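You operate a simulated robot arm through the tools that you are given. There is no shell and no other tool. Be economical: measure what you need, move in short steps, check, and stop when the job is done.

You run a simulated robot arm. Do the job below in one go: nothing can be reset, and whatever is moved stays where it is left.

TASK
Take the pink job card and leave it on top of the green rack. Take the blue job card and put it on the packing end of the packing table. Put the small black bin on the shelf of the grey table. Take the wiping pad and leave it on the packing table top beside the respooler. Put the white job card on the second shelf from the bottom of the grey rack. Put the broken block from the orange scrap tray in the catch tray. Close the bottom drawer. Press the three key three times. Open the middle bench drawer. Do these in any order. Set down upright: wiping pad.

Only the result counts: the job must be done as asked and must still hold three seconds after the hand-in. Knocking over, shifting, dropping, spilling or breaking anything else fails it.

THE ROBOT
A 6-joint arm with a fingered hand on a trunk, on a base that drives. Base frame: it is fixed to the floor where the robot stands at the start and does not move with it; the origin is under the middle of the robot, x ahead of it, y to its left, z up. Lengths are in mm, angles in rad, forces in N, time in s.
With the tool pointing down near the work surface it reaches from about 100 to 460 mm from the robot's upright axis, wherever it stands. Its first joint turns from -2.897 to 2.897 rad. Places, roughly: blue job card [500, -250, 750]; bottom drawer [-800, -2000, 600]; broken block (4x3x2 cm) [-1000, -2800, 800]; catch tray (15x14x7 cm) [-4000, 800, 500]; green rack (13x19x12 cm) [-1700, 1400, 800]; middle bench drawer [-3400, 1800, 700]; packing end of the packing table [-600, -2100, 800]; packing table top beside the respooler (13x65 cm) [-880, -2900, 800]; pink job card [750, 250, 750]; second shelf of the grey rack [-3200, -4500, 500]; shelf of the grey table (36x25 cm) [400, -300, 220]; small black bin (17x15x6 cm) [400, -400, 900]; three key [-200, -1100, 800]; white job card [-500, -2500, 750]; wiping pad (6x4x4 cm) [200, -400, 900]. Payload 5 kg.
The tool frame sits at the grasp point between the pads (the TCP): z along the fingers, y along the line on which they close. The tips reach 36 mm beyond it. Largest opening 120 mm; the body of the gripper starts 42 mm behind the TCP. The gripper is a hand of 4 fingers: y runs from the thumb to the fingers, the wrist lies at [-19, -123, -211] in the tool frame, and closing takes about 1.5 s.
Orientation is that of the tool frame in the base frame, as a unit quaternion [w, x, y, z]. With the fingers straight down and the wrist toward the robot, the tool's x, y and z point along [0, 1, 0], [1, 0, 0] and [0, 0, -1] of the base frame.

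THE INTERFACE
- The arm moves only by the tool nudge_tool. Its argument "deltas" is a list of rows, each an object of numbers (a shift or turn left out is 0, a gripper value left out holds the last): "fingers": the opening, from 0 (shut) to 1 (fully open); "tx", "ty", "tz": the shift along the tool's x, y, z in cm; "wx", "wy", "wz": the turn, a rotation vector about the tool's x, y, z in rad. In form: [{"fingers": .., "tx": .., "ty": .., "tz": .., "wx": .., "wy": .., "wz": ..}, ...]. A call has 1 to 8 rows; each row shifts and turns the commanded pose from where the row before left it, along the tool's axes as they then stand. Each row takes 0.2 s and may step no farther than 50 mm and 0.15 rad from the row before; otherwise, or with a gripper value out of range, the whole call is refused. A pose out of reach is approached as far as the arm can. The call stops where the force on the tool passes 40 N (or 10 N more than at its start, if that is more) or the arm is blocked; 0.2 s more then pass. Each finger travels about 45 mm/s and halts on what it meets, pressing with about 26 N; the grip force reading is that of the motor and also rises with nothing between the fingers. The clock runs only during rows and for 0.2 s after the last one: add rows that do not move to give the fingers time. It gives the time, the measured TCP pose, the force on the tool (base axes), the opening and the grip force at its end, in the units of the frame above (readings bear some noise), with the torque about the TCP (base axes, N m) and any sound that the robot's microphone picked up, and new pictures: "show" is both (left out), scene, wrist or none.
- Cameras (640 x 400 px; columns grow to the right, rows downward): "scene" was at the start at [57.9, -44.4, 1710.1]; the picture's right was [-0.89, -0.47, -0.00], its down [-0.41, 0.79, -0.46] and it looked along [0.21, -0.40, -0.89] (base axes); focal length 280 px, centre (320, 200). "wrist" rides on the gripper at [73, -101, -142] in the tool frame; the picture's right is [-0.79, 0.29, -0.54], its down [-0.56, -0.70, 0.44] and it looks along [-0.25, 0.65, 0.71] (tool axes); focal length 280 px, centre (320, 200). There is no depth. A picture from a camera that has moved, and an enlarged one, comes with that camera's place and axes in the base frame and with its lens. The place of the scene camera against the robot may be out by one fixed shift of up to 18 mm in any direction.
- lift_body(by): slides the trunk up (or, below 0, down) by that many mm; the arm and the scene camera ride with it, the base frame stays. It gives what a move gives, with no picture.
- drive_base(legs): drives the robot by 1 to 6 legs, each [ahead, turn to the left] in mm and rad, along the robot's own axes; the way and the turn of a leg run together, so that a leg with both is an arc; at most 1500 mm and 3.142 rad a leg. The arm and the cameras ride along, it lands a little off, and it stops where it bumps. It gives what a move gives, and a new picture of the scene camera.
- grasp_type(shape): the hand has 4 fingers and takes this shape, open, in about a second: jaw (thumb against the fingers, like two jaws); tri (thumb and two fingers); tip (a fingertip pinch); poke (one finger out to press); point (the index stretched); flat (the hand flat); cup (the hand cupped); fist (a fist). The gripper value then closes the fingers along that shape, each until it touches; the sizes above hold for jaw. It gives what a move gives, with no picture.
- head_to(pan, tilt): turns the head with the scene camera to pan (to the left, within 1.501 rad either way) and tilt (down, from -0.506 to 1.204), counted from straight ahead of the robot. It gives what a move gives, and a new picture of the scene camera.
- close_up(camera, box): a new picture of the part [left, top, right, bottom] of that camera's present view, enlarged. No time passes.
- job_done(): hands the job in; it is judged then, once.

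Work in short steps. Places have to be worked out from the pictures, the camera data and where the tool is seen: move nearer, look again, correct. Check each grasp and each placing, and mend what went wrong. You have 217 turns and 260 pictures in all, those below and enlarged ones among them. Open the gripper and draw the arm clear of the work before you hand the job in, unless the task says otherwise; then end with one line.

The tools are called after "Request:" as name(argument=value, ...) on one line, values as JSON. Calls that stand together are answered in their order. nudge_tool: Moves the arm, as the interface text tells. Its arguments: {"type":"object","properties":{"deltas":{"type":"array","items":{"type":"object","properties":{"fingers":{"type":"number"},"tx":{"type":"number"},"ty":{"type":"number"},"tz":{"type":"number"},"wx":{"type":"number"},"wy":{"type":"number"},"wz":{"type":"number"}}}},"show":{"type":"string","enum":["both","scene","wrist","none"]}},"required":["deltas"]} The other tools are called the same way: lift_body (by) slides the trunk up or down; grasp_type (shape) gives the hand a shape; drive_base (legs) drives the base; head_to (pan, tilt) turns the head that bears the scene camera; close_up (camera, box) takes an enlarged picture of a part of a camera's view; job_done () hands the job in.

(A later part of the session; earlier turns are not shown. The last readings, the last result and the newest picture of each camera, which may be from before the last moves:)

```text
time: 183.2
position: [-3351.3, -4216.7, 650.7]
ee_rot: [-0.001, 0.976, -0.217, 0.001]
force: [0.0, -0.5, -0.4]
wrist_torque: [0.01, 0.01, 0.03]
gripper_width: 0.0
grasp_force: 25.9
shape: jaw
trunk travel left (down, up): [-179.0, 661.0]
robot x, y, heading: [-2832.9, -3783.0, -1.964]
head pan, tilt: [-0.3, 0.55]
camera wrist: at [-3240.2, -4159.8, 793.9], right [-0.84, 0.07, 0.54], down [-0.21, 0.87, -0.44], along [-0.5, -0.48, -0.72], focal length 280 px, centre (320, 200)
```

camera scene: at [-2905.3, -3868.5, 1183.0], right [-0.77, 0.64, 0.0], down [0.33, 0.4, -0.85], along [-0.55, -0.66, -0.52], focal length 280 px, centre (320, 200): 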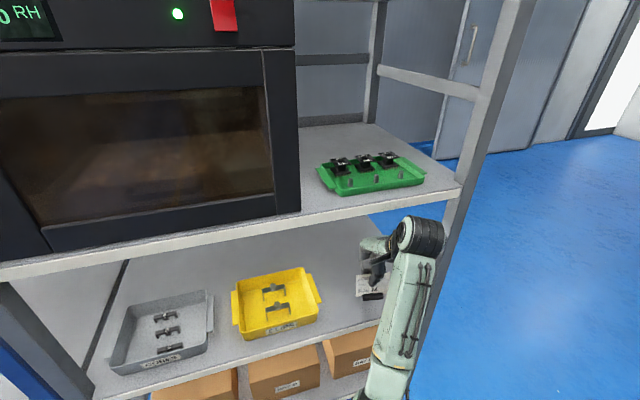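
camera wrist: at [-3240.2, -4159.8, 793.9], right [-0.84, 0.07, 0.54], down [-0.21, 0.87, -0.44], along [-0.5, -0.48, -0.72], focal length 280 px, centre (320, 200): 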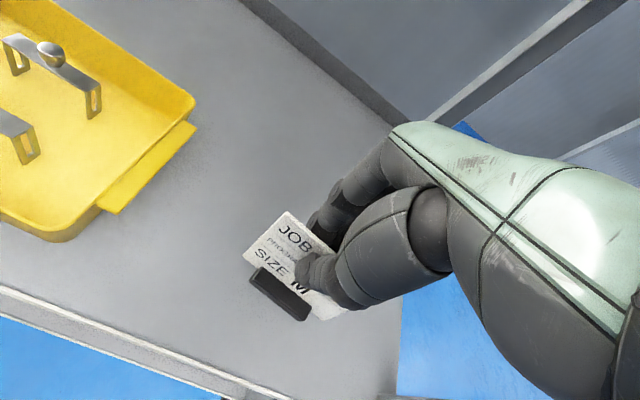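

Over the shelf with margin. Lower until contact.

Request:
nudge_tool(deltas=[{"tz": 1.5}, {"tz": 1.0}, {"tz": 0.6}, {"tz": 0.5}, {"tz": 0.5}, {"tz": 0.5}, {}], show="wrist")

```text
time: 184.8
position: [-3349.6, -4218.3, 604.2]
ee_rot: [-0.002, 0.976, -0.216, 0.001]
force: [0.1, 0.4, -0.6]
wrist_torque: [0.03, -0.02, -0.01]
gripper_width: 0.0
grasp_force: 25.7
shape: jaw
trunk travel left (down, up): [-179.0, 661.0]
robot x, y, heading: [-2831.5, -3783.6, -1.968]
head pan, tilt: [-0.3, 0.55]
camera wrist: at [-3239.5, -4159.4, 747.2], right [-0.84, 0.07, 0.54], down [-0.21, 0.87, -0.44], along [-0.5, -0.48, -0.72], focal length 280 px, centre (320, 200)
```

wrist: 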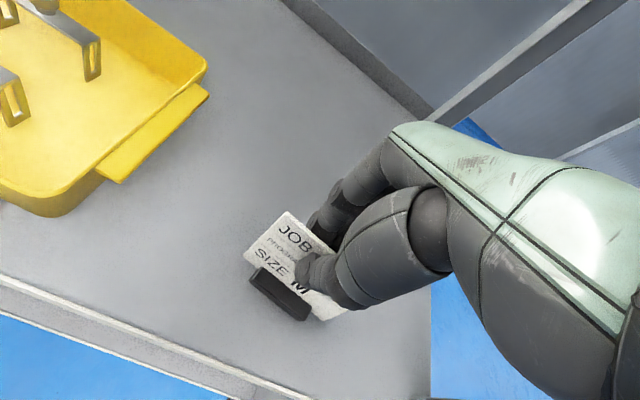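

Request:
nudge_tool(deltas=[{"tz": 0.4}, {"tz": 0.4}, {"tz": 0.4}, {"tz": 0.4}, {"tz": 0.4}, {"tz": 0.4}, {}], show="wrist")

```text
time: 185.8
position: [-3351.6, -4219.8, 598.0]
ee_rot: [0.005, 0.976, -0.218, -0.004]
force: [3.2, 3.1, 22.3]
wrist_torque: [0.19, -0.22, 0.01]
gripper_width: 0.4
grasp_force: 25.7
shape: jaw
trunk travel left (down, up): [-179.0, 661.0]
robot x, y, heading: [-2835.2, -3781.7, -1.962]
head pan, tilt: [-0.3, 0.55]
stopped in row 4: the force on the tool passed its limit at 43 N (the readings are from after the stop); the commanded pose is now the measured one
camera wrist: at [-3239.4, -4159.2, 739.0], right [-0.83, 0.08, 0.55], down [-0.22, 0.87, -0.45], along [-0.51, -0.49, -0.7], focal length 280 px, centre (320, 200)
```

wrist: 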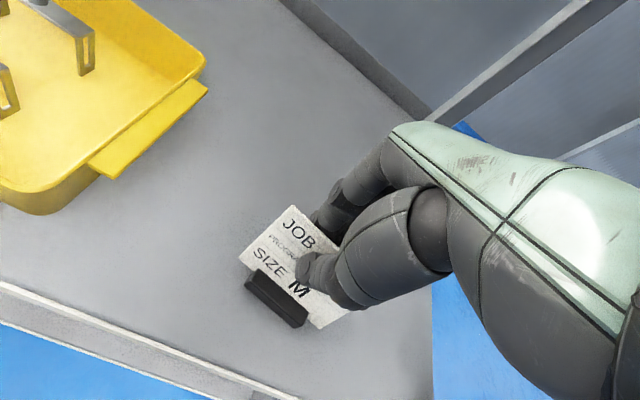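

Firm contact; ease up 3 mm, open, and rise.

Request:
nudge_tool(deltas=[{"tz": -0.3}, {"fingers": 0.35}, {}, {}, {}, {}], show="wrist")

```text
time: 187.2
position: [-3350.1, -4217.4, 597.5]
ee_rot: [0.003, 0.976, -0.216, -0.002]
force: [-0.6, 0.0, 0.2]
wrist_torque: [0.06, -0.04, -0.01]
gripper_width: 41.3
grasp_force: 0.0
shape: jaw
trunk travel left (down, up): [-179.0, 661.0]
robot x, y, heading: [-2835.4, -3787.9, -1.965]
head pan, tilt: [-0.3, 0.55]
camera wrist: at [-3240.1, -4159.6, 738.6], right [-0.83, 0.08, 0.55], down [-0.21, 0.87, -0.44], along [-0.51, -0.49, -0.71], focal length 280 px, centre (320, 200)
```

wrist: 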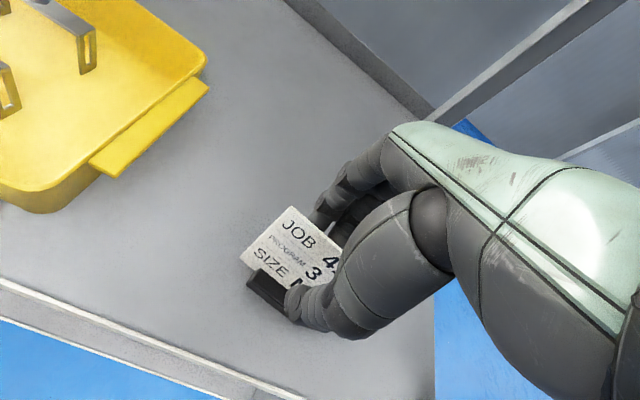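

Released and standing. Rise back to the entry height and withdraw.

Request:
nudge_tool(deltas=[{"tz": -1}, {"tz": -1.5}, {"tz": -1.5}, {"tz": -1.3}, {"ty": -2}, {"ty": -2}, {}], show="none")

Request:
drive_base(legs=[[-300, 0]])

Request:
close_up(camera="scene", box=[200, 150, 460, 400])

```text
time: 188.8
position: [-3334.4, -4184.4, 648.7]
ee_rot: [0.002, 0.976, -0.218, -0.003]
force: [-0.1, 0.3, -0.4]
wrist_torque: [-0.03, -0.01, 0.02]
gripper_width: 41.7
grasp_force: 0.1
shape: jaw
trunk travel left (down, up): [-179.0, 661.0]
robot x, y, heading: [-2835.2, -3783.4, -1.965]
head pan, tilt: [-0.3, 0.55]
```

```text
time: 191.0
position: [-3218.9, -3912.7, 648.4]
ee_rot: [0.003, 0.977, -0.215, -0.003]
force: [1.3, 0.0, 0.4]
wrist_torque: [-0.03, 0.01, -0.01]
gripper_width: 41.3
grasp_force: 0.0
shape: jaw
trunk travel left (down, up): [-179.0, 661.0]
robot x, y, heading: [-2721.7, -3507.9, -1.958]
head pan, tilt: [-0.3, 0.55]
camera scene: at [-2790.9, -3593.1, 1183.1], right [-0.77, 0.64, 0.0], down [0.33, 0.4, -0.85], along [-0.54, -0.66, -0.52], focal length 280 px, centre (320, 200)
```

scene: 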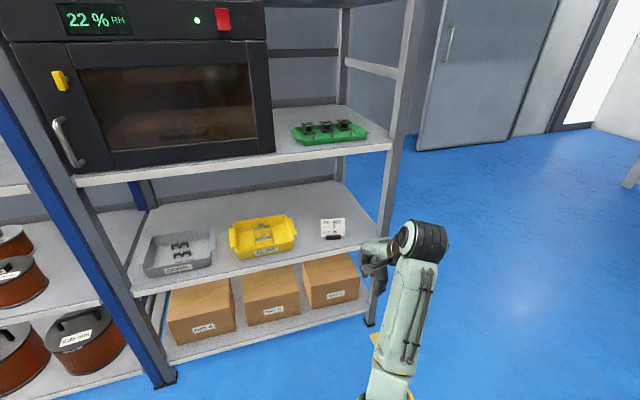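

```text
1.60 times, centred on (330, 275) of scene
camera zoom: at [-2790.9, -3593.1, 1183.1], right [-0.77, 0.64, 0.0], down [0.33, 0.4, -0.85], along [-0.54, -0.66, -0.52], focal length 448 px, centre (304, 80)
```

zoom: 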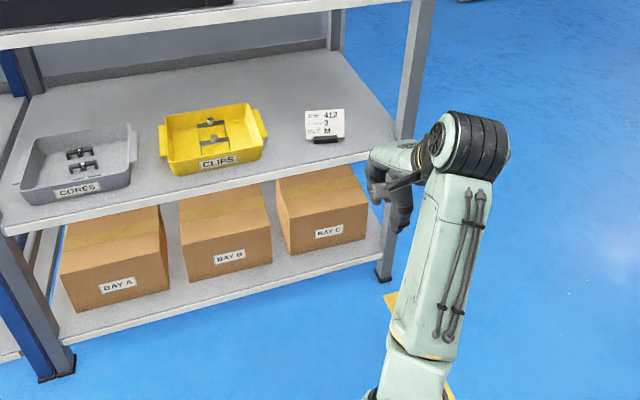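

White card stands on the second shelf. Raise the trunk and drive back to the packing table for the broken block.

Request:
lift_body(by=330)

Request:
drive_base(legs=[[0, 2.91], [800, 0], [767, 0], [0, -1.353]])

```text
time: 194.2
position: [-3218.7, -3912.0, 978.5]
ee_rot: [0.003, 0.977, -0.215, -0.002]
force: [-0.2, -0.4, -0.5]
wrist_torque: [0.04, -0.01, 0.01]
gripper_width: 41.8
grasp_force: 0.1
shape: jaw
trunk travel left (down, up): [-509.0, 331.0]
robot x, y, heading: [-2720.5, -3508.1, -1.961]
head pan, tilt: [-0.3, 0.55]
```

```text
time: 215.0
position: [-1393.9, -2764.5, 977.9]
ee_rot: [0.004, 0.849, 0.528, 0.001]
force: [-0.5, -0.3, 0.4]
wrist_torque: [0.01, -0.03, -0.02]
gripper_width: 41.8
grasp_force: 0.0
shape: jaw
trunk travel left (down, up): [-509.0, 331.0]
robot x, y, heading: [-1784.0, -2258.2, -0.42]
head pan, tilt: [-0.3, 0.55]
camera scene: at [-1691.8, -2316.1, 1513.1], right [-0.66, -0.76, 0.0], down [-0.39, 0.34, -0.85], along [0.64, -0.56, -0.52], focal length 280 px, centre (320, 200)
```

scene: 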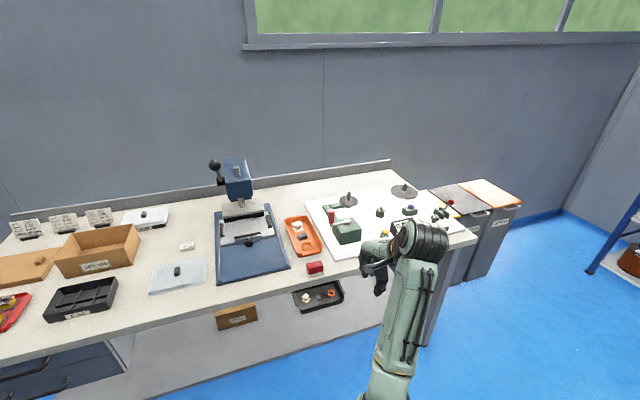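

Drive forward to the table with the hand high above the respooler.

Request:
drive_base(legs=[[330, 0.03]])

Request:
nudge_tool(deltas=[{"tx": 4}, {"tx": 4}, {"ty": 3}, {"ty": 3}, {}], show="wrist")

```text
time: 217.4
position: [-1075.5, -2881.7, 977.5]
ee_rot: [0.004, 0.842, 0.54, 0.0]
force: [-0.3, 0.1, -0.3]
wrist_torque: [-0.01, -0.02, 0.03]
gripper_width: 41.5
grasp_force: 0.0
shape: jaw
trunk travel left (down, up): [-509.0, 331.0]
robot x, y, heading: [-1479.2, -2385.9, -0.381]
head pan, tilt: [-0.3, 0.55]
camera scene: at [-1384.2, -2442.1, 1513.0], right [-0.63, -0.77, 0.0], down [-0.4, 0.33, -0.85], along [0.66, -0.54, -0.52], focal length 280 px, centre (320, 200)
```

scene: 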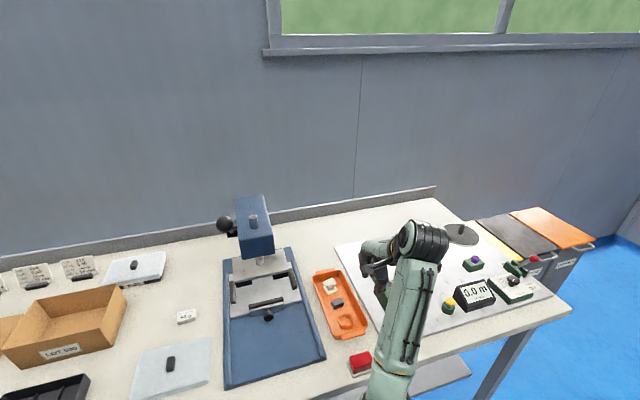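

```text
time: 218.6
position: [-981.6, -2841.2, 965.6]
ee_rot: [0.004, 0.842, 0.54, 0.0]
force: [0.0, 0.0, 0.0]
wrist_torque: [0.04, 0.01, 0.0]
gripper_width: 41.9
grasp_force: 0.1
shape: jaw
out of reach, approached as far as the arm can: row 1, 2
trunk travel left (down, up): [-509.0, 331.0]
robot x, y, heading: [-1483.6, -2386.6, -0.385]
head pan, tilt: [-0.3, 0.55]
camera wrist: at [-1042.8, -2733.9, 1107.8], right [-0.07, -0.83, 0.55], down [-0.87, -0.22, -0.45], along [0.49, -0.51, -0.71], focal length 280 px, centre (320, 200)
```

wrist: 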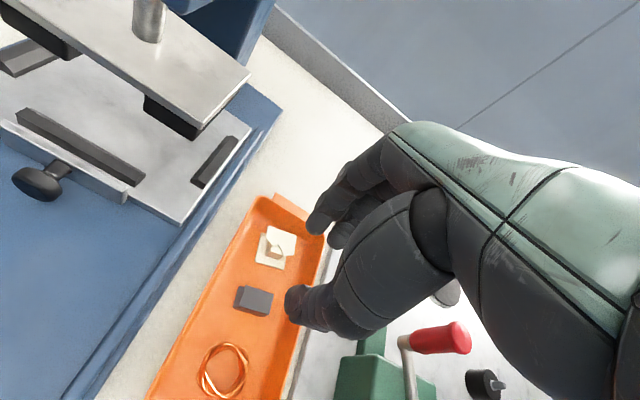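

The block is almost right below the tool. Zoom to check its orientation and gap to the ring.

Request:
close_up(camera="wrist", box=[180, 200, 340, 400])

```text
2.00 times, centred on (260, 300) of wrist
camera zoom: at [-1042.8, -2733.9, 1107.8], right [-0.07, -0.83, 0.55], down [-0.87, -0.22, -0.45], along [0.49, -0.51, -0.71], focal length 561 px, centre (440, 0)
```

zoom: 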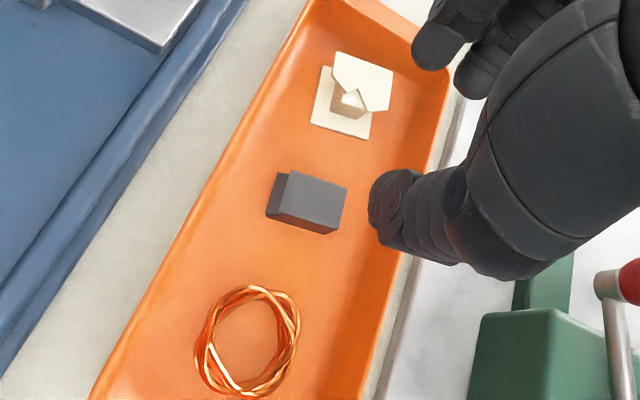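

Block spans s≈35 mm by n≈23 mm, with ~30 mm gaps to ring and foam. Align and descend partway with 40 mm opening.

Request:
nudge_tool(deltas=[{"tx": -1.1, "fingers": 0.34}, {"tz": 4}, {"tz": 4}, {}], show="wrist")

Request:
close_up(camera="wrist", box=[200, 160, 400, 380])

```text
time: 219.6
position: [-985.5, -2851.4, 884.1]
ee_rot: [0.004, 0.841, 0.541, 0.001]
force: [0.5, 0.1, -0.6]
wrist_torque: [-0.03, 0.01, 0.02]
gripper_width: 41.1
grasp_force: 0.0
shape: jaw
trunk travel left (down, up): [-509.0, 331.0]
robot x, y, heading: [-1481.8, -2387.0, -0.384]
head pan, tilt: [-0.3, 0.55]
camera wrist: at [-1045.7, -2745.1, 1025.8], right [-0.07, -0.83, 0.55], down [-0.87, -0.22, -0.45], along [0.49, -0.51, -0.71], focal length 280 px, centre (320, 200)
```

wrist: 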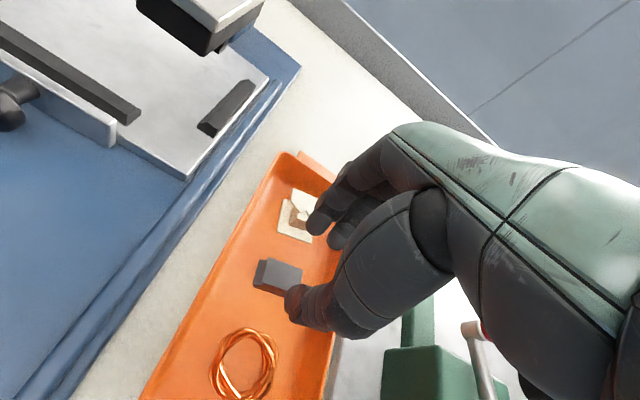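

```text
1.82 times, centred on (300, 270) of wrist
camera zoom: at [-1045.7, -2745.1, 1025.8], right [-0.07, -0.83, 0.55], down [-0.87, -0.22, -0.45], along [0.49, -0.51, -0.71], focal length 510 px, centre (356, 73)
```

zoom: 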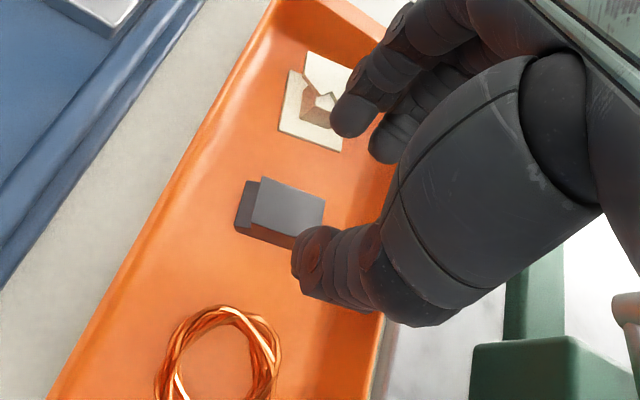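

Aligned within ~4 mm. Nudge left 3 mm and descend to the tray floor.

Request:
nudge_tool(deltas=[{"tx": 0.3, "tz": 1}, {"tz": 1}, {"tz": 1}, {"tz": 0.6}, {"tz": 0.4}, {}], show="wrist")

```text
time: 221.0
position: [-983.3, -2850.6, 845.7]
ee_rot: [0.004, 0.841, 0.54, 0.001]
force: [0.3, 1.6, 1.2]
wrist_torque: [-0.05, -0.02, 0.07]
gripper_width: 41.0
grasp_force: 0.1
shape: jaw
trunk travel left (down, up): [-509.0, 331.0]
robot x, y, heading: [-1479.6, -2384.5, -0.384]
head pan, tilt: [-0.3, 0.55]
camera wrist: at [-1044.1, -2741.9, 986.4], right [-0.07, -0.83, 0.55], down [-0.87, -0.22, -0.45], along [0.49, -0.51, -0.71], focal length 280 px, centre (320, 200)
```

wrist: 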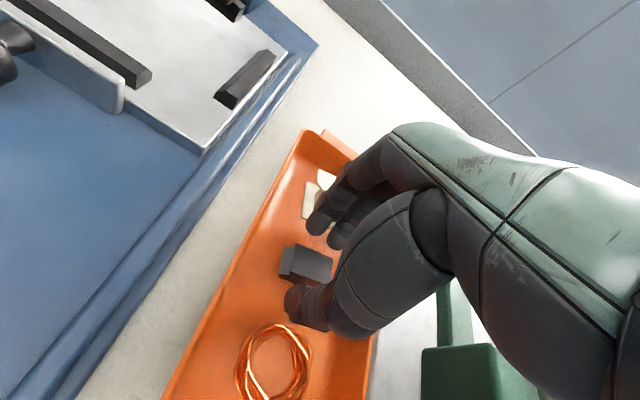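

Request:
nudge_tool(deltas=[{"tz": 0.4}, {"fingers": 0}, {}, {}, {}, {}, {}], show="wrist")

```text
time: 222.6
position: [-983.5, -2848.3, 841.4]
ee_rot: [0.005, 0.842, 0.54, 0.001]
force: [-0.5, 0.7, 5.3]
wrist_torque: [0.12, 0.16, 0.02]
gripper_width: 18.3
grasp_force: 25.8
shape: jaw
trunk travel left (down, up): [-509.0, 331.0]
robot x, y, heading: [-1481.2, -2387.5, -0.381]
head pan, tilt: [-0.3, 0.55]
camera wrist: at [-1044.5, -2741.7, 982.9], right [-0.07, -0.83, 0.55], down [-0.87, -0.22, -0.45], along [0.49, -0.51, -0.71], focal length 280 px, centre (320, 200)
```

wrist: 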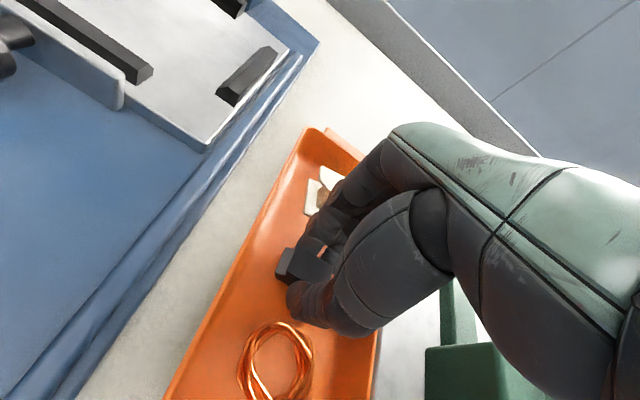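

Gripped at 18 mm width. Lift and check the block comes.

Request:
nudge_tool(deltas=[{"tz": -1}, {"tz": -2}, {"tz": -4}, {"tz": -4}, {"tz": -3}, {}], show="wrist")

Request:
close_up(camera="wrist", box=[160, 160, 400, 400])

```text
time: 224.0
position: [-983.1, -2848.3, 981.8]
ee_rot: [0.004, 0.841, 0.541, 0.0]
force: [-0.7, -0.4, -0.1]
wrist_torque: [0.02, -0.02, 0.0]
gripper_width: 17.8
grasp_force: 25.8
shape: jaw
trunk travel left (down, up): [-509.0, 331.0]
robot x, y, heading: [-1479.1, -2381.8, -0.384]
head pan, tilt: [-0.3, 0.55]
camera wrist: at [-1044.1, -2741.0, 1123.0], right [-0.07, -0.83, 0.55], down [-0.87, -0.22, -0.45], along [0.49, -0.51, -0.71], focal length 280 px, centre (320, 200)
```

wrist: 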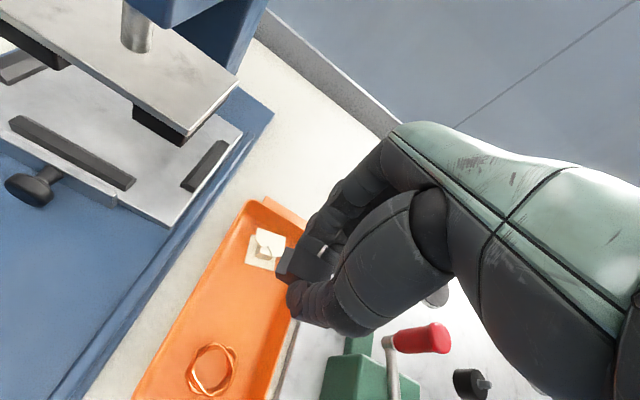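

```text
1.67 times, centred on (280, 280) of wrist
camera zoom: at [-1044.1, -2741.0, 1123.0], right [-0.07, -0.83, 0.55], down [-0.87, -0.22, -0.45], along [0.49, -0.51, -0.71], focal length 467 px, centre (387, 67)
```

zoom: 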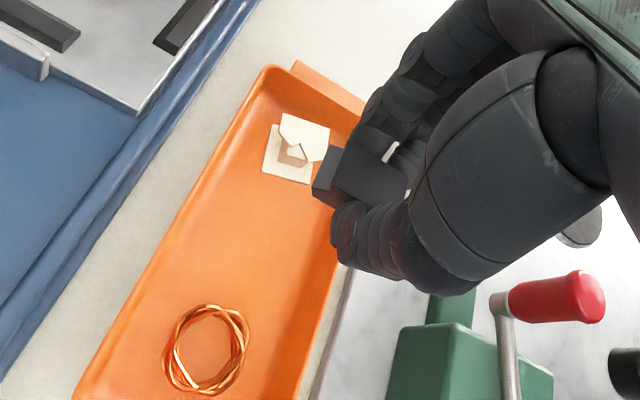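

The dark block is held. Before leaving, I double-check the cream item in the tray to be sure which one is the "broken block".

Request:
close_up(camera="wrist", box=[225, 210, 345, 300])

Request:
close_up(camera="scene", box=[300, 250, 400, 360])

```text
4.44 times, centred on (285, 255) of wrist
camera zoom: at [-1044.1, -2741.0, 1123.0], right [-0.07, -0.83, 0.55], down [-0.87, -0.22, -0.45], along [0.49, -0.51, -0.71], focal length 1246 px, centre (476, -44)
```

zoom: 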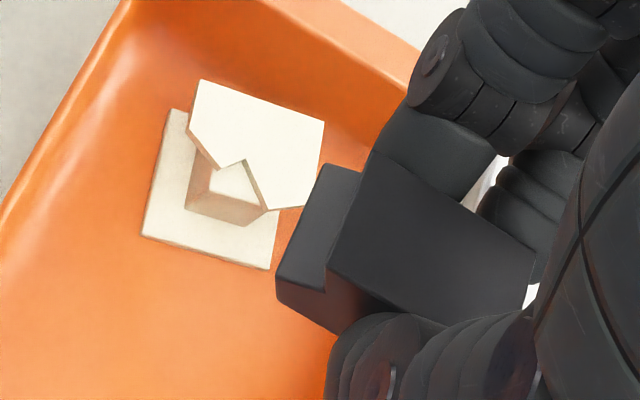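

```text
3.64 times, centred on (350, 305) of scene
camera zoom: at [-1384.6, -2442.0, 1513.0], right [-0.63, -0.77, 0.0], down [-0.4, 0.33, -0.85], along [0.66, -0.54, -0.52], focal length 1019 px, centre (211, -182)
```

zoom: 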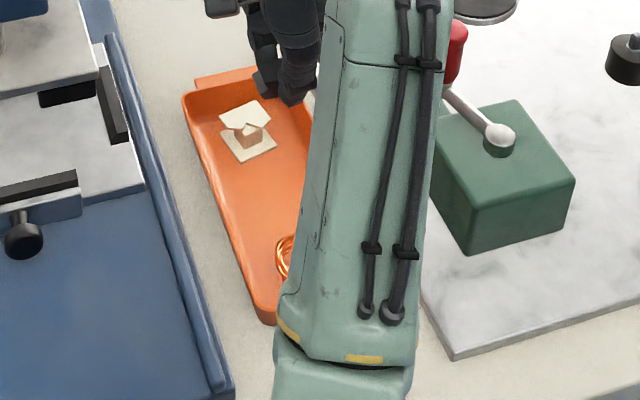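

The cream one is a chipped bobbin; the dark L-shaped block with its corner gone fits "broken block" (4×3×2) and its listed place. I keep it. Back out and turn toward the opposite side of the room to look.

Request:
drive_base(legs=[[-450, 0], [0, 2.6]])

Request:
head_to(pan=0.45, tilt=0.3)

```text
time: 234.2
position: [-2081.2, -1567.3, 981.6]
ee_rot: [0.001, -0.296, 0.955, 0.003]
force: [0.2, -0.1, -0.2]
wrist_torque: [-0.03, 0.02, 0.0]
gripper_width: 17.4
grasp_force: 25.7
shape: jaw
trunk travel left (down, up): [-509.0, 331.0]
robot x, y, heading: [-1890.2, -2219.1, 2.219]
head pan, tilt: [-0.3, 0.55]
camera scene: at [-1941.3, -2099.4, 1513.1], right [0.94, 0.34, 0.0], down [0.18, -0.49, -0.85], along [-0.29, 0.8, -0.52], focal length 280 px, centre (320, 200)
```

scene: 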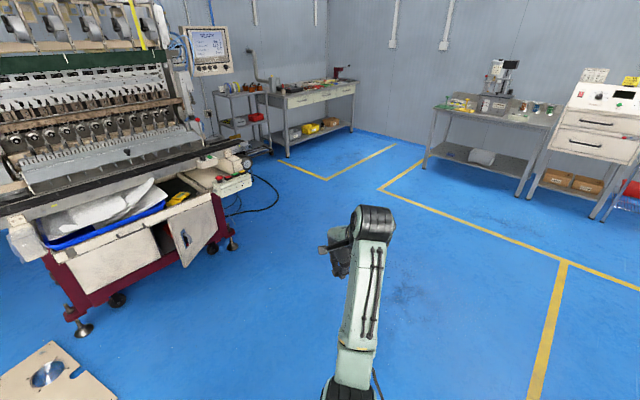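

```text
time: 235.3
position: [-2081.1, -1568.6, 981.7]
ee_rot: [0.0, -0.297, 0.955, 0.005]
force: [0.5, 0.6, -1.2]
wrist_torque: [0.03, 0.01, 0.06]
gripper_width: 17.6
grasp_force: 26.1
shape: jaw
trunk travel left (down, up): [-509.0, 331.0]
robot x, y, heading: [-1890.6, -2221.6, 2.219]
head pan, tilt: [0.45, 0.3]
camera scene: at [-1993.7, -2141.2, 1536.0], right [0.46, 0.89, 0.0], down [0.26, -0.14, -0.96], along [-0.85, 0.44, -0.3], focal length 280 px, centre (320, 200)
```

scene: 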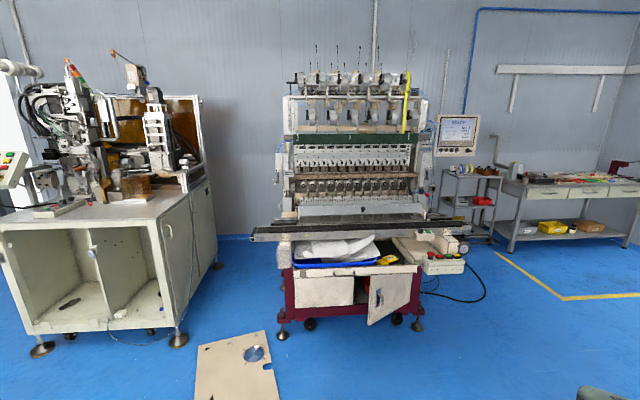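

The trolley with a red tray matches the catch-tray location, and the bench with drawers is to its right. Drive across the open floor toward there, keeping clear of the machine's cable.

Request:
drive_base(legs=[[0, -0.374], [1460, 0], [1459, 0], [0, 0.9]])

Request:
head_to(pan=0.3, tilt=0.5)

```text
time: 255.0
position: [-3218.7, 1058.4, 981.1]
ee_rot: [0.0, -0.539, 0.842, 0.004]
force: [-0.1, -0.5, -1.0]
wrist_torque: [0.02, -0.02, -0.03]
gripper_width: 17.0
grasp_force: 26.2
shape: jaw
trunk travel left (down, up): [-509.0, 331.0]
robot x, y, heading: [-2721.0, 598.8, 2.76]
head pan, tilt: [0.45, 0.3]
camera scene: at [-2844.3, 613.6, 1536.0], right [-0.06, 1.0, 0.0], down [0.3, 0.02, -0.96], along [-0.95, -0.06, -0.3], focal length 280 px, centre (320, 200)
```

scene: 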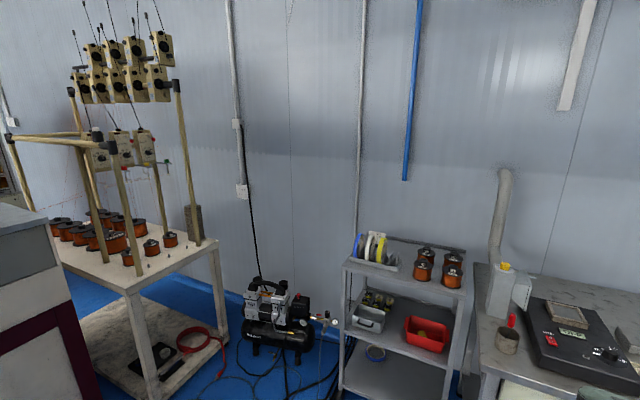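

```text
time: 255.7
position: [-3218.1, 1059.1, 980.8]
ee_rot: [-0.001, -0.539, 0.842, 0.004]
force: [0.3, 0.4, -1.0]
wrist_torque: [-0.01, 0.03, 0.03]
gripper_width: 17.3
grasp_force: 26.0
shape: jaw
trunk travel left (down, up): [-509.0, 331.0]
robot x, y, heading: [-2722.6, 593.4, 2.761]
head pan, tilt: [0.3, 0.499]
camera scene: at [-2841.5, 627.5, 1517.7], right [0.09, 1.0, 0.0], down [0.48, -0.04, -0.88], along [-0.88, 0.08, -0.48], focal length 280 px, centre (320, 200)
```

scene: 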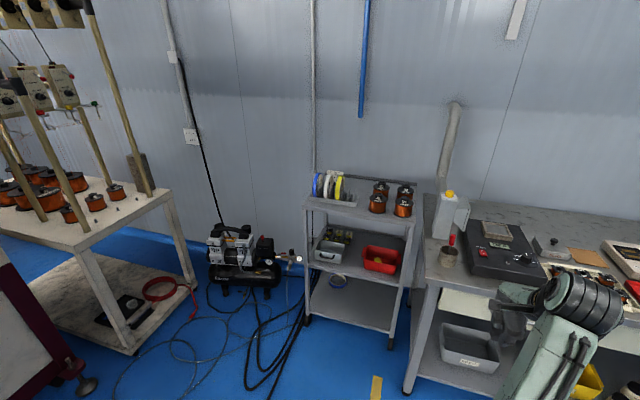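

Request:
close_up(camera="scene", box=[290, 170, 450, 340])

Request:
close_up(camera="scene", box=[400, 200, 640, 400])

```text
2.35 times, centred on (370, 255) of scene
camera zoom: at [-2841.5, 627.5, 1517.7], right [0.09, 1.0, 0.0], down [0.48, -0.04, -0.88], along [-0.88, 0.08, -0.48], focal length 659 px, centre (202, 71)
```

zoom: 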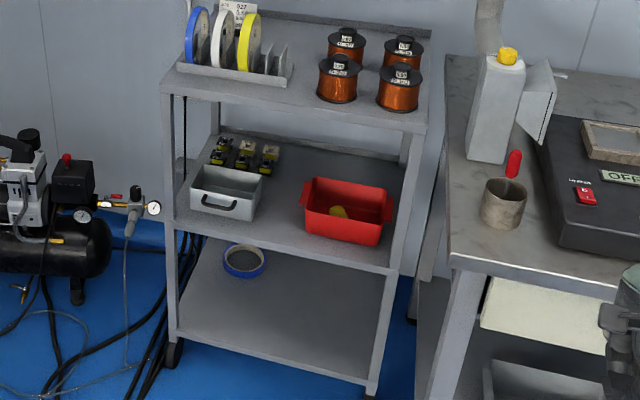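

```text
2.00 times, centred on (520, 300) of scene
camera zoom: at [-2841.5, 627.5, 1517.7], right [0.09, 1.0, 0.0], down [0.48, -0.04, -0.88], along [-0.88, 0.08, -0.48], focal length 560 px, centre (-80, 0)
```

zoom: 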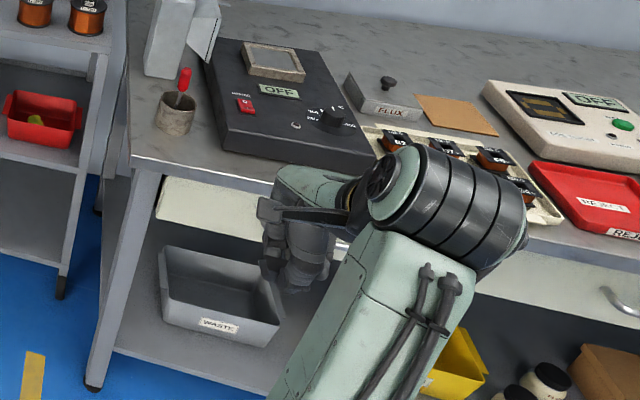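

The grey handled tray on the trolley's middle shelf (15 cm, at the listed spot) is the catch tray. Hoses lie on the floor to its left, so I come in from the right at an angle, stopping short first.

Request:
drive_base(legs=[[0, -1.167], [437, 0], [0, 1.92], [280, 0]])

Request:
head_to(pan=-0.4, tilt=0.6)

```text
time: 269.2
position: [-3676.4, 910.5, 980.3]
ee_rot: [0.002, 0.815, -0.579, -0.003]
force: [-1.0, -0.1, -0.8]
wrist_torque: [0.02, 0.02, -0.03]
gripper_width: 16.9
grasp_force: 26.0
shape: jaw
trunk travel left (down, up): [-509.0, 331.0]
robot x, y, heading: [-2994.6, 922.2, -2.764]
head pan, tilt: [0.3, 0.499]
camera scene: at [-3098.0, 865.0, 1517.6], right [-0.63, 0.78, 0.0], down [0.37, 0.3, -0.88], along [-0.68, -0.55, -0.48], focal length 280 px, centre (320, 200)
```

scene: 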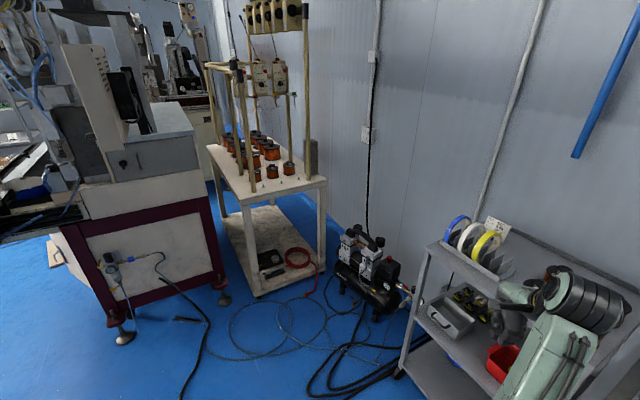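

```text
time: 270.2
position: [-3676.7, 910.1, 981.4]
ee_rot: [0.002, 0.815, -0.579, -0.003]
force: [0.6, 0.1, -1.1]
wrist_torque: [0.01, 0.03, -0.03]
gripper_width: 17.0
grasp_force: 26.4
shape: jaw
trunk travel left (down, up): [-509.0, 331.0]
robot x, y, heading: [-2995.0, 924.4, -2.759]
head pan, tilt: [-0.4, 0.6]
camera scene: at [-3115.1, 924.2, 1508.5], right [0.02, 1.0, 0.0], down [0.56, -0.01, -0.83], along [-0.82, 0.01, -0.56], focal length 280 px, centre (320, 200)
```

scene: 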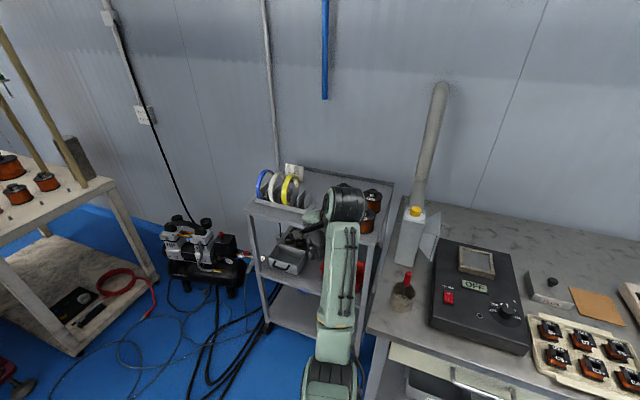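

Tray position confirmed near (-4033,790). Lower the trunk 330 mm and tilt the hand forward for insertion under the top shelf.

Request:
lift_body(by=-330)

Request:
nudge_tool(deltas=[{"wx": -0.14}, {"wx": -0.14}, {"wx": -0.14}, {"wx": -0.14}, {"wx": -0.14}, {"wx": -0.1}, {}], show="both")

```text
time: 273.5
position: [-3676.8, 910.6, 651.2]
ee_rot: [0.002, 0.815, -0.58, -0.003]
force: [-0.5, -0.9, -1.2]
wrist_torque: [0.01, 0.0, 0.02]
gripper_width: 16.9
grasp_force: 26.1
shape: jaw
trunk travel left (down, up): [-179.0, 661.0]
robot x, y, heading: [-2998.2, 924.8, -2.761]
head pan, tilt: [-0.4, 0.6]
```

```text
time: 275.1
position: [-3674.8, 910.7, 650.6]
ee_rot: [0.319, 0.75, -0.532, -0.229]
force: [0.0, 0.0, -0.5]
wrist_torque: [0.01, 0.0, -0.01]
gripper_width: 16.9
grasp_force: 25.9
shape: jaw
trunk travel left (down, up): [-179.0, 661.0]
robot x, y, heading: [-2998.8, 920.5, -2.762]
head pan, tilt: [-0.4, 0.6]
camera scene: at [-3114.9, 924.3, 1178.6], right [0.02, 1.0, 0.0], down [0.56, -0.01, -0.82], along [-0.82, 0.02, -0.57], focal length 280 px, centre (320, 200)
camera wrist: at [-3487.4, 896.7, 676.2], right [-0.08, 0.81, 0.59], down [-0.03, 0.59, -0.81], along [-1.0, -0.08, -0.02], focal length 280 px, centre (320, 200)
```

scene: 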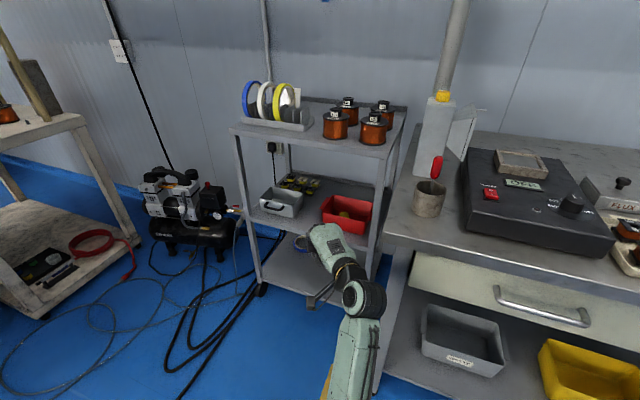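
wrist: 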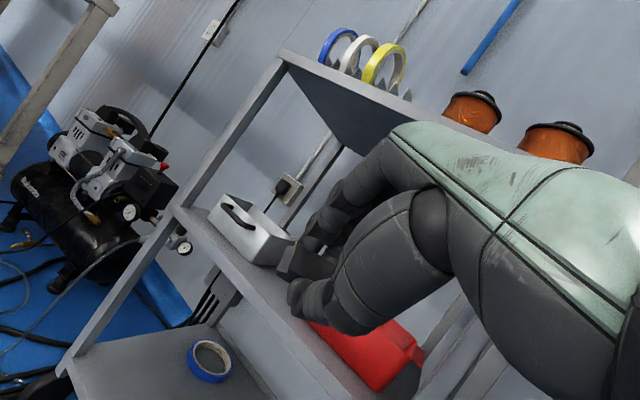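

Geometry fits. Drive forward 300 mm along the present heading and check.

Request:
drive_base(legs=[[300, 0]])

Request:
nudge_tool(deltas=[{}], show="wrist")

```text
time: 277.3
position: [-3954.7, 802.7, 650.7]
ee_rot: [0.319, 0.749, -0.534, -0.229]
force: [-0.4, 0.4, -0.5]
wrist_torque: [0.02, 0.01, -0.01]
gripper_width: 16.7
grasp_force: 26.3
shape: jaw
trunk travel left (down, up): [-179.0, 661.0]
robot x, y, heading: [-3277.1, 811.7, -2.764]
head pan, tilt: [-0.4, 0.6]
camera scene: at [-3393.8, 813.9, 1178.5], right [0.02, 1.0, 0.0], down [0.57, -0.01, -0.82], along [-0.82, 0.02, -0.57], focal length 280 px, centre (320, 200)
```

scene: 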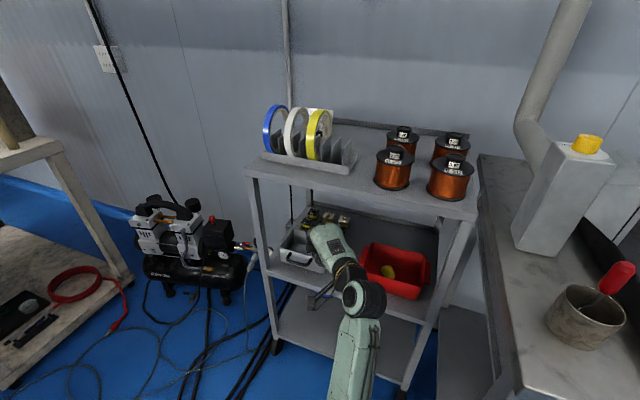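

```text
time: 277.7
position: [-3955.5, 801.8, 651.2]
ee_rot: [0.318, 0.749, -0.534, -0.229]
force: [0.1, -0.3, 0.1]
wrist_torque: [0.02, -0.01, 0.0]
gripper_width: 17.1
grasp_force: 25.8
shape: jaw
trunk travel left (down, up): [-179.0, 661.0]
robot x, y, heading: [-3277.6, 812.6, -2.766]
head pan, tilt: [-0.4, 0.6]
camera wrist: at [-3766.0, 788.0, 676.4], right [-0.07, 0.81, 0.59], down [-0.03, 0.59, -0.81], along [-1.0, -0.08, -0.02], focal length 280 px, centre (320, 200)
```

wrist: 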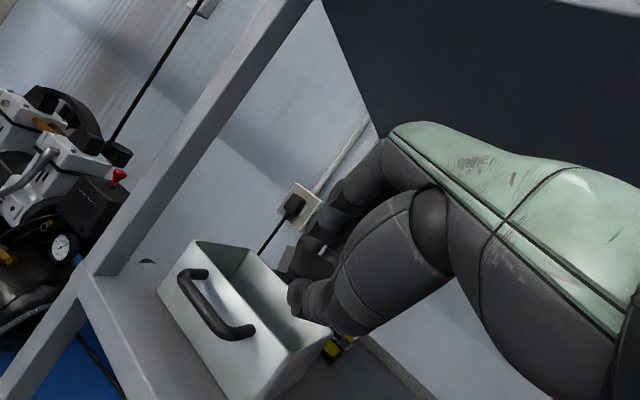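

Tray rim at z≈565, centre ≈(-4072,780). Move the hand 92 mm further in above it.

Request:
nudge_tool(deltas=[{"tx": -0.42, "ty": 1.59, "tz": 1.65}, {"tx": -0.42, "ty": 1.59, "tz": 1.65}, {"tx": -0.42, "ty": 1.59, "tz": 1.65}, {"tx": -0.42, "ty": 1.59, "tz": 1.65}, {}], show="both")

```text
time: 278.9
position: [-4046.6, 788.8, 651.7]
ee_rot: [0.318, 0.749, -0.534, -0.23]
force: [0.7, -0.2, -0.3]
wrist_torque: [-0.01, 0.01, 0.0]
gripper_width: 17.0
grasp_force: 25.9
shape: jaw
trunk travel left (down, up): [-179.0, 661.0]
robot x, y, heading: [-3273.8, 811.6, -2.765]
head pan, tilt: [-0.4, 0.6]
camera scene: at [-3393.5, 814.1, 1178.5], right [0.02, 1.0, 0.0], down [0.56, -0.01, -0.82], along [-0.82, 0.02, -0.57], focal length 280 px, centre (320, 200)
camera wrist: at [-3857.5, 774.6, 676.8], right [-0.07, 0.81, 0.59], down [-0.03, 0.59, -0.81], along [-1.0, -0.08, -0.02], focal length 280 px, centre (320, 200)
```

scene: 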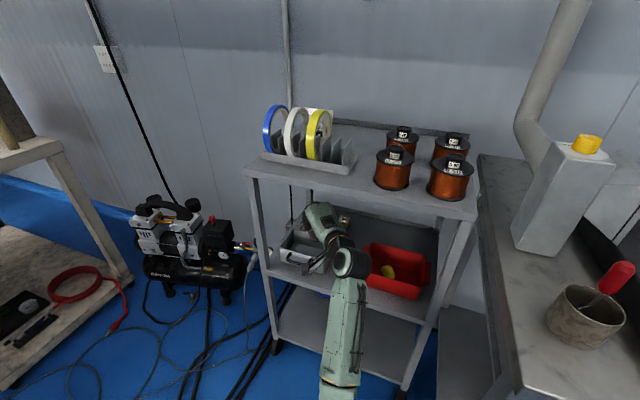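
wrist: 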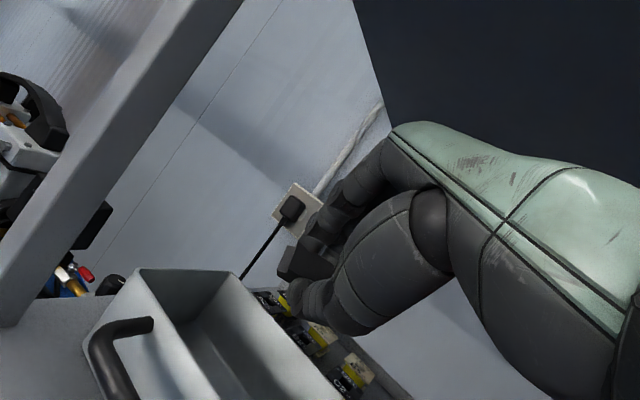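

The drop point lies inside the tray. Back off 10 mm, lower 45 mm, then open.

Request:
nudge_tool(deltas=[{"ty": -0.69, "tz": -0.72}, {"ty": -1.6, "tz": 1.55}, {"ty": -1.6, "tz": 1.55}, {}], show="wrist")

```text
time: 279.9
position: [-4038.3, 791.5, 604.6]
ee_rot: [0.317, 0.749, -0.534, -0.229]
force: [0.5, 0.3, -1.2]
wrist_torque: [-0.04, -0.01, 0.03]
gripper_width: 17.0
grasp_force: 26.1
shape: jaw
trunk travel left (down, up): [-179.0, 661.0]
robot x, y, heading: [-3277.8, 808.9, -2.762]
head pan, tilt: [-0.4, 0.6]
camera wrist: at [-3849.6, 777.6, 630.2], right [-0.07, 0.81, 0.59], down [-0.03, 0.59, -0.81], along [-1.0, -0.08, -0.02], focal length 280 px, centre (320, 200)
```

wrist: 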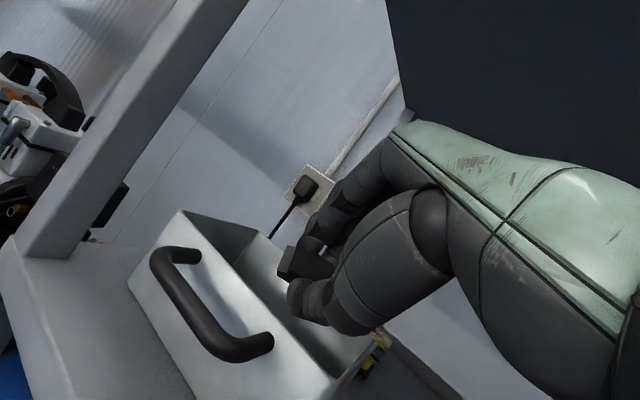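

Request:
nudge_tool(deltas=[{"fingers": 0.4}, {}, {}, {}, {}], show="wrist")

```text
time: 281.1
position: [-4037.7, 791.1, 604.5]
ee_rot: [0.319, 0.749, -0.534, -0.23]
force: [0.6, -0.4, -0.2]
wrist_torque: [0.02, -0.02, -0.01]
gripper_width: 47.7
grasp_force: 0.1
shape: jaw
trunk travel left (down, up): [-179.0, 661.0]
robot x, y, heading: [-3276.1, 813.9, -2.765]
head pan, tilt: [-0.4, 0.6]
camera wrist: at [-3849.6, 777.6, 630.6], right [-0.07, 0.81, 0.59], down [-0.03, 0.59, -0.81], along [-1.0, -0.08, -0.02], focal length 280 px, centre (320, 200)
```

wrist: 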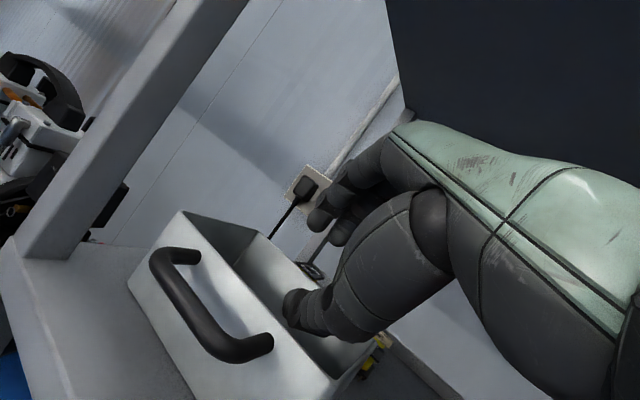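

Released. Rise and back out the way I came, then look into the tray.

Request:
nudge_tool(deltas=[{"ty": 1.6, "tz": -1.55}, {"ty": 1.6, "tz": -1.55}, {"ty": -1.6, "tz": -1.65}, {"ty": -1.6, "tz": -1.65}, {"ty": -1.6, "tz": -1.65}, {"ty": -1.6, "tz": -1.65}, {}], show="none")

Request:
drive_base(legs=[[-320, 0]])

Request:
lift_body(by=330)

Request:
close_up(camera="scene", box=[200, 180, 400, 330])

```text
time: 282.7
position: [-3951.0, 822.4, 650.7]
ee_rot: [0.318, 0.75, -0.534, -0.229]
force: [0.1, 0.4, -0.2]
wrist_torque: [0.0, -0.01, -0.03]
gripper_width: 47.9
grasp_force: 0.2
shape: jaw
trunk travel left (down, up): [-179.0, 661.0]
robot x, y, heading: [-3272.5, 814.0, -2.765]
head pan, tilt: [-0.4, 0.6]
```

```text
time: 284.9
position: [-3659.9, 934.8, 649.2]
ee_rot: [0.319, 0.75, -0.532, -0.228]
force: [-0.7, 0.8, -0.3]
wrist_torque: [0.01, 0.01, 0.0]
gripper_width: 48.2
grasp_force: 0.0
shape: jaw
trunk travel left (down, up): [-179.0, 661.0]
robot x, y, heading: [-2982.6, 926.1, -2.762]
head pan, tilt: [-0.4, 0.6]
camera scene: at [-3102.6, 929.1, 1178.6], right [0.02, 1.0, 0.0], down [0.56, -0.01, -0.83], along [-0.83, 0.02, -0.56], focal length 280 px, centre (320, 200)
```

scene: 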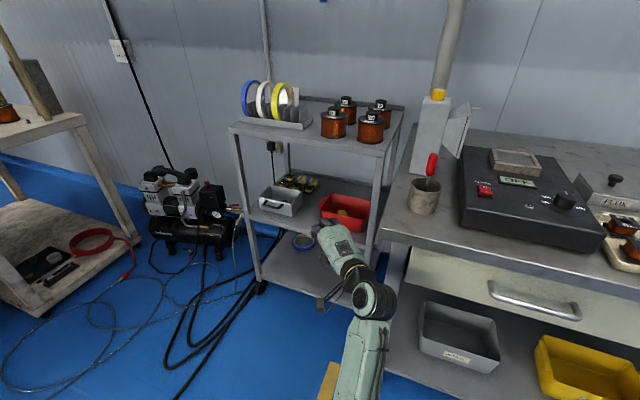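

```text
time: 288.2
position: [-3660.2, 933.8, 979.3]
ee_rot: [0.319, 0.751, -0.532, -0.228]
force: [0.1, -0.7, -1.0]
wrist_torque: [0.02, 0.0, 0.07]
gripper_width: 47.8
grasp_force: 0.1
shape: jaw
trunk travel left (down, up): [-509.0, 331.0]
robot x, y, heading: [-2985.7, 927.4, -2.759]
head pan, tilt: [-0.4, 0.6]
```

```text
2.67 times, centred on (300, 255) of scene
camera zoom: at [-3103.0, 929.0, 1508.5], right [0.02, 1.0, 0.0], down [0.56, -0.01, -0.82], along [-0.82, 0.02, -0.57], focal length 747 px, centre (373, 53)
```

zoom: 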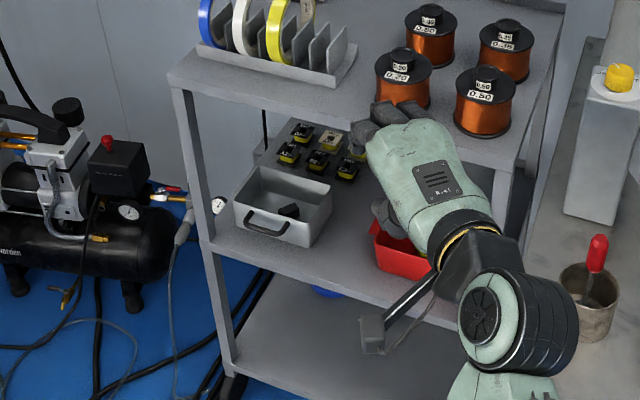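

The block lies in the catch tray. Next the middle bench drawer: back off, shift right along the bench and face it.

Request:
drive_base(legs=[[-200, 0], [0, -2.353], [230, 0], [0, 1.57]])

Request:
head_to(pan=-0.2, tilt=0.6)

```text
time: 302.6
position: [-3160.5, 1705.6, 979.4]
ee_rot: [-0.202, -0.477, 0.786, 0.336]
force: [0.7, 0.2, -0.2]
wrist_torque: [0.01, -0.02, 0.02]
gripper_width: 47.9
grasp_force: 0.1
shape: jaw
trunk travel left (down, up): [-509.0, 331.0]
robot x, y, heading: [-2701.0, 1210.9, 2.704]
head pan, tilt: [-0.4, 0.6]
camera scene: at [-2791.5, 1299.6, 1508.6], right [0.74, 0.67, 0.0], down [0.38, -0.42, -0.83], along [-0.55, 0.61, -0.56], focal length 280 px, centre (320, 200)
```

scene: 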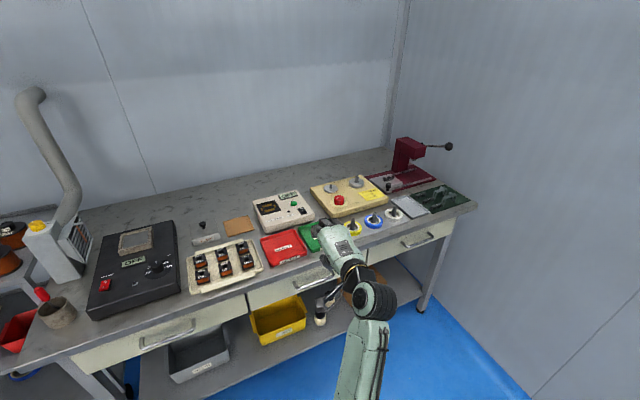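

```text
time: 303.3
position: [-3159.8, 1706.8, 978.0]
ee_rot: [-0.202, -0.477, 0.786, 0.337]
force: [0.5, 0.2, 0.7]
wrist_torque: [0.03, -0.04, -0.02]
gripper_width: 47.9
grasp_force: 0.0
shape: jaw
trunk travel left (down, up): [-509.0, 331.0]
robot x, y, heading: [-2704.3, 1209.5, 2.71]
head pan, tilt: [-0.201, 0.6]
camera scene: at [-2803.1, 1286.8, 1508.6], right [0.6, 0.8, 0.0], down [0.45, -0.34, -0.83], along [-0.66, 0.49, -0.56], focal length 280 px, centre (320, 200)
```

scene: 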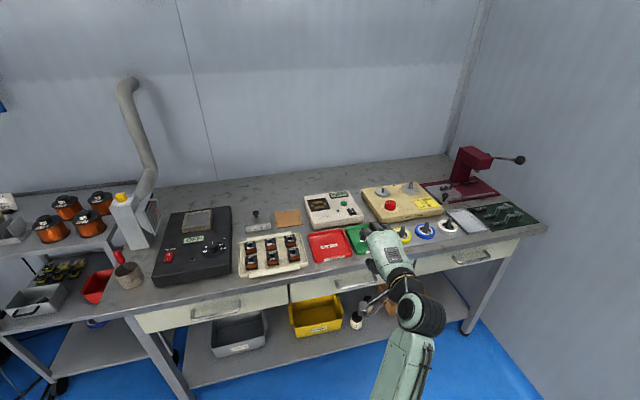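

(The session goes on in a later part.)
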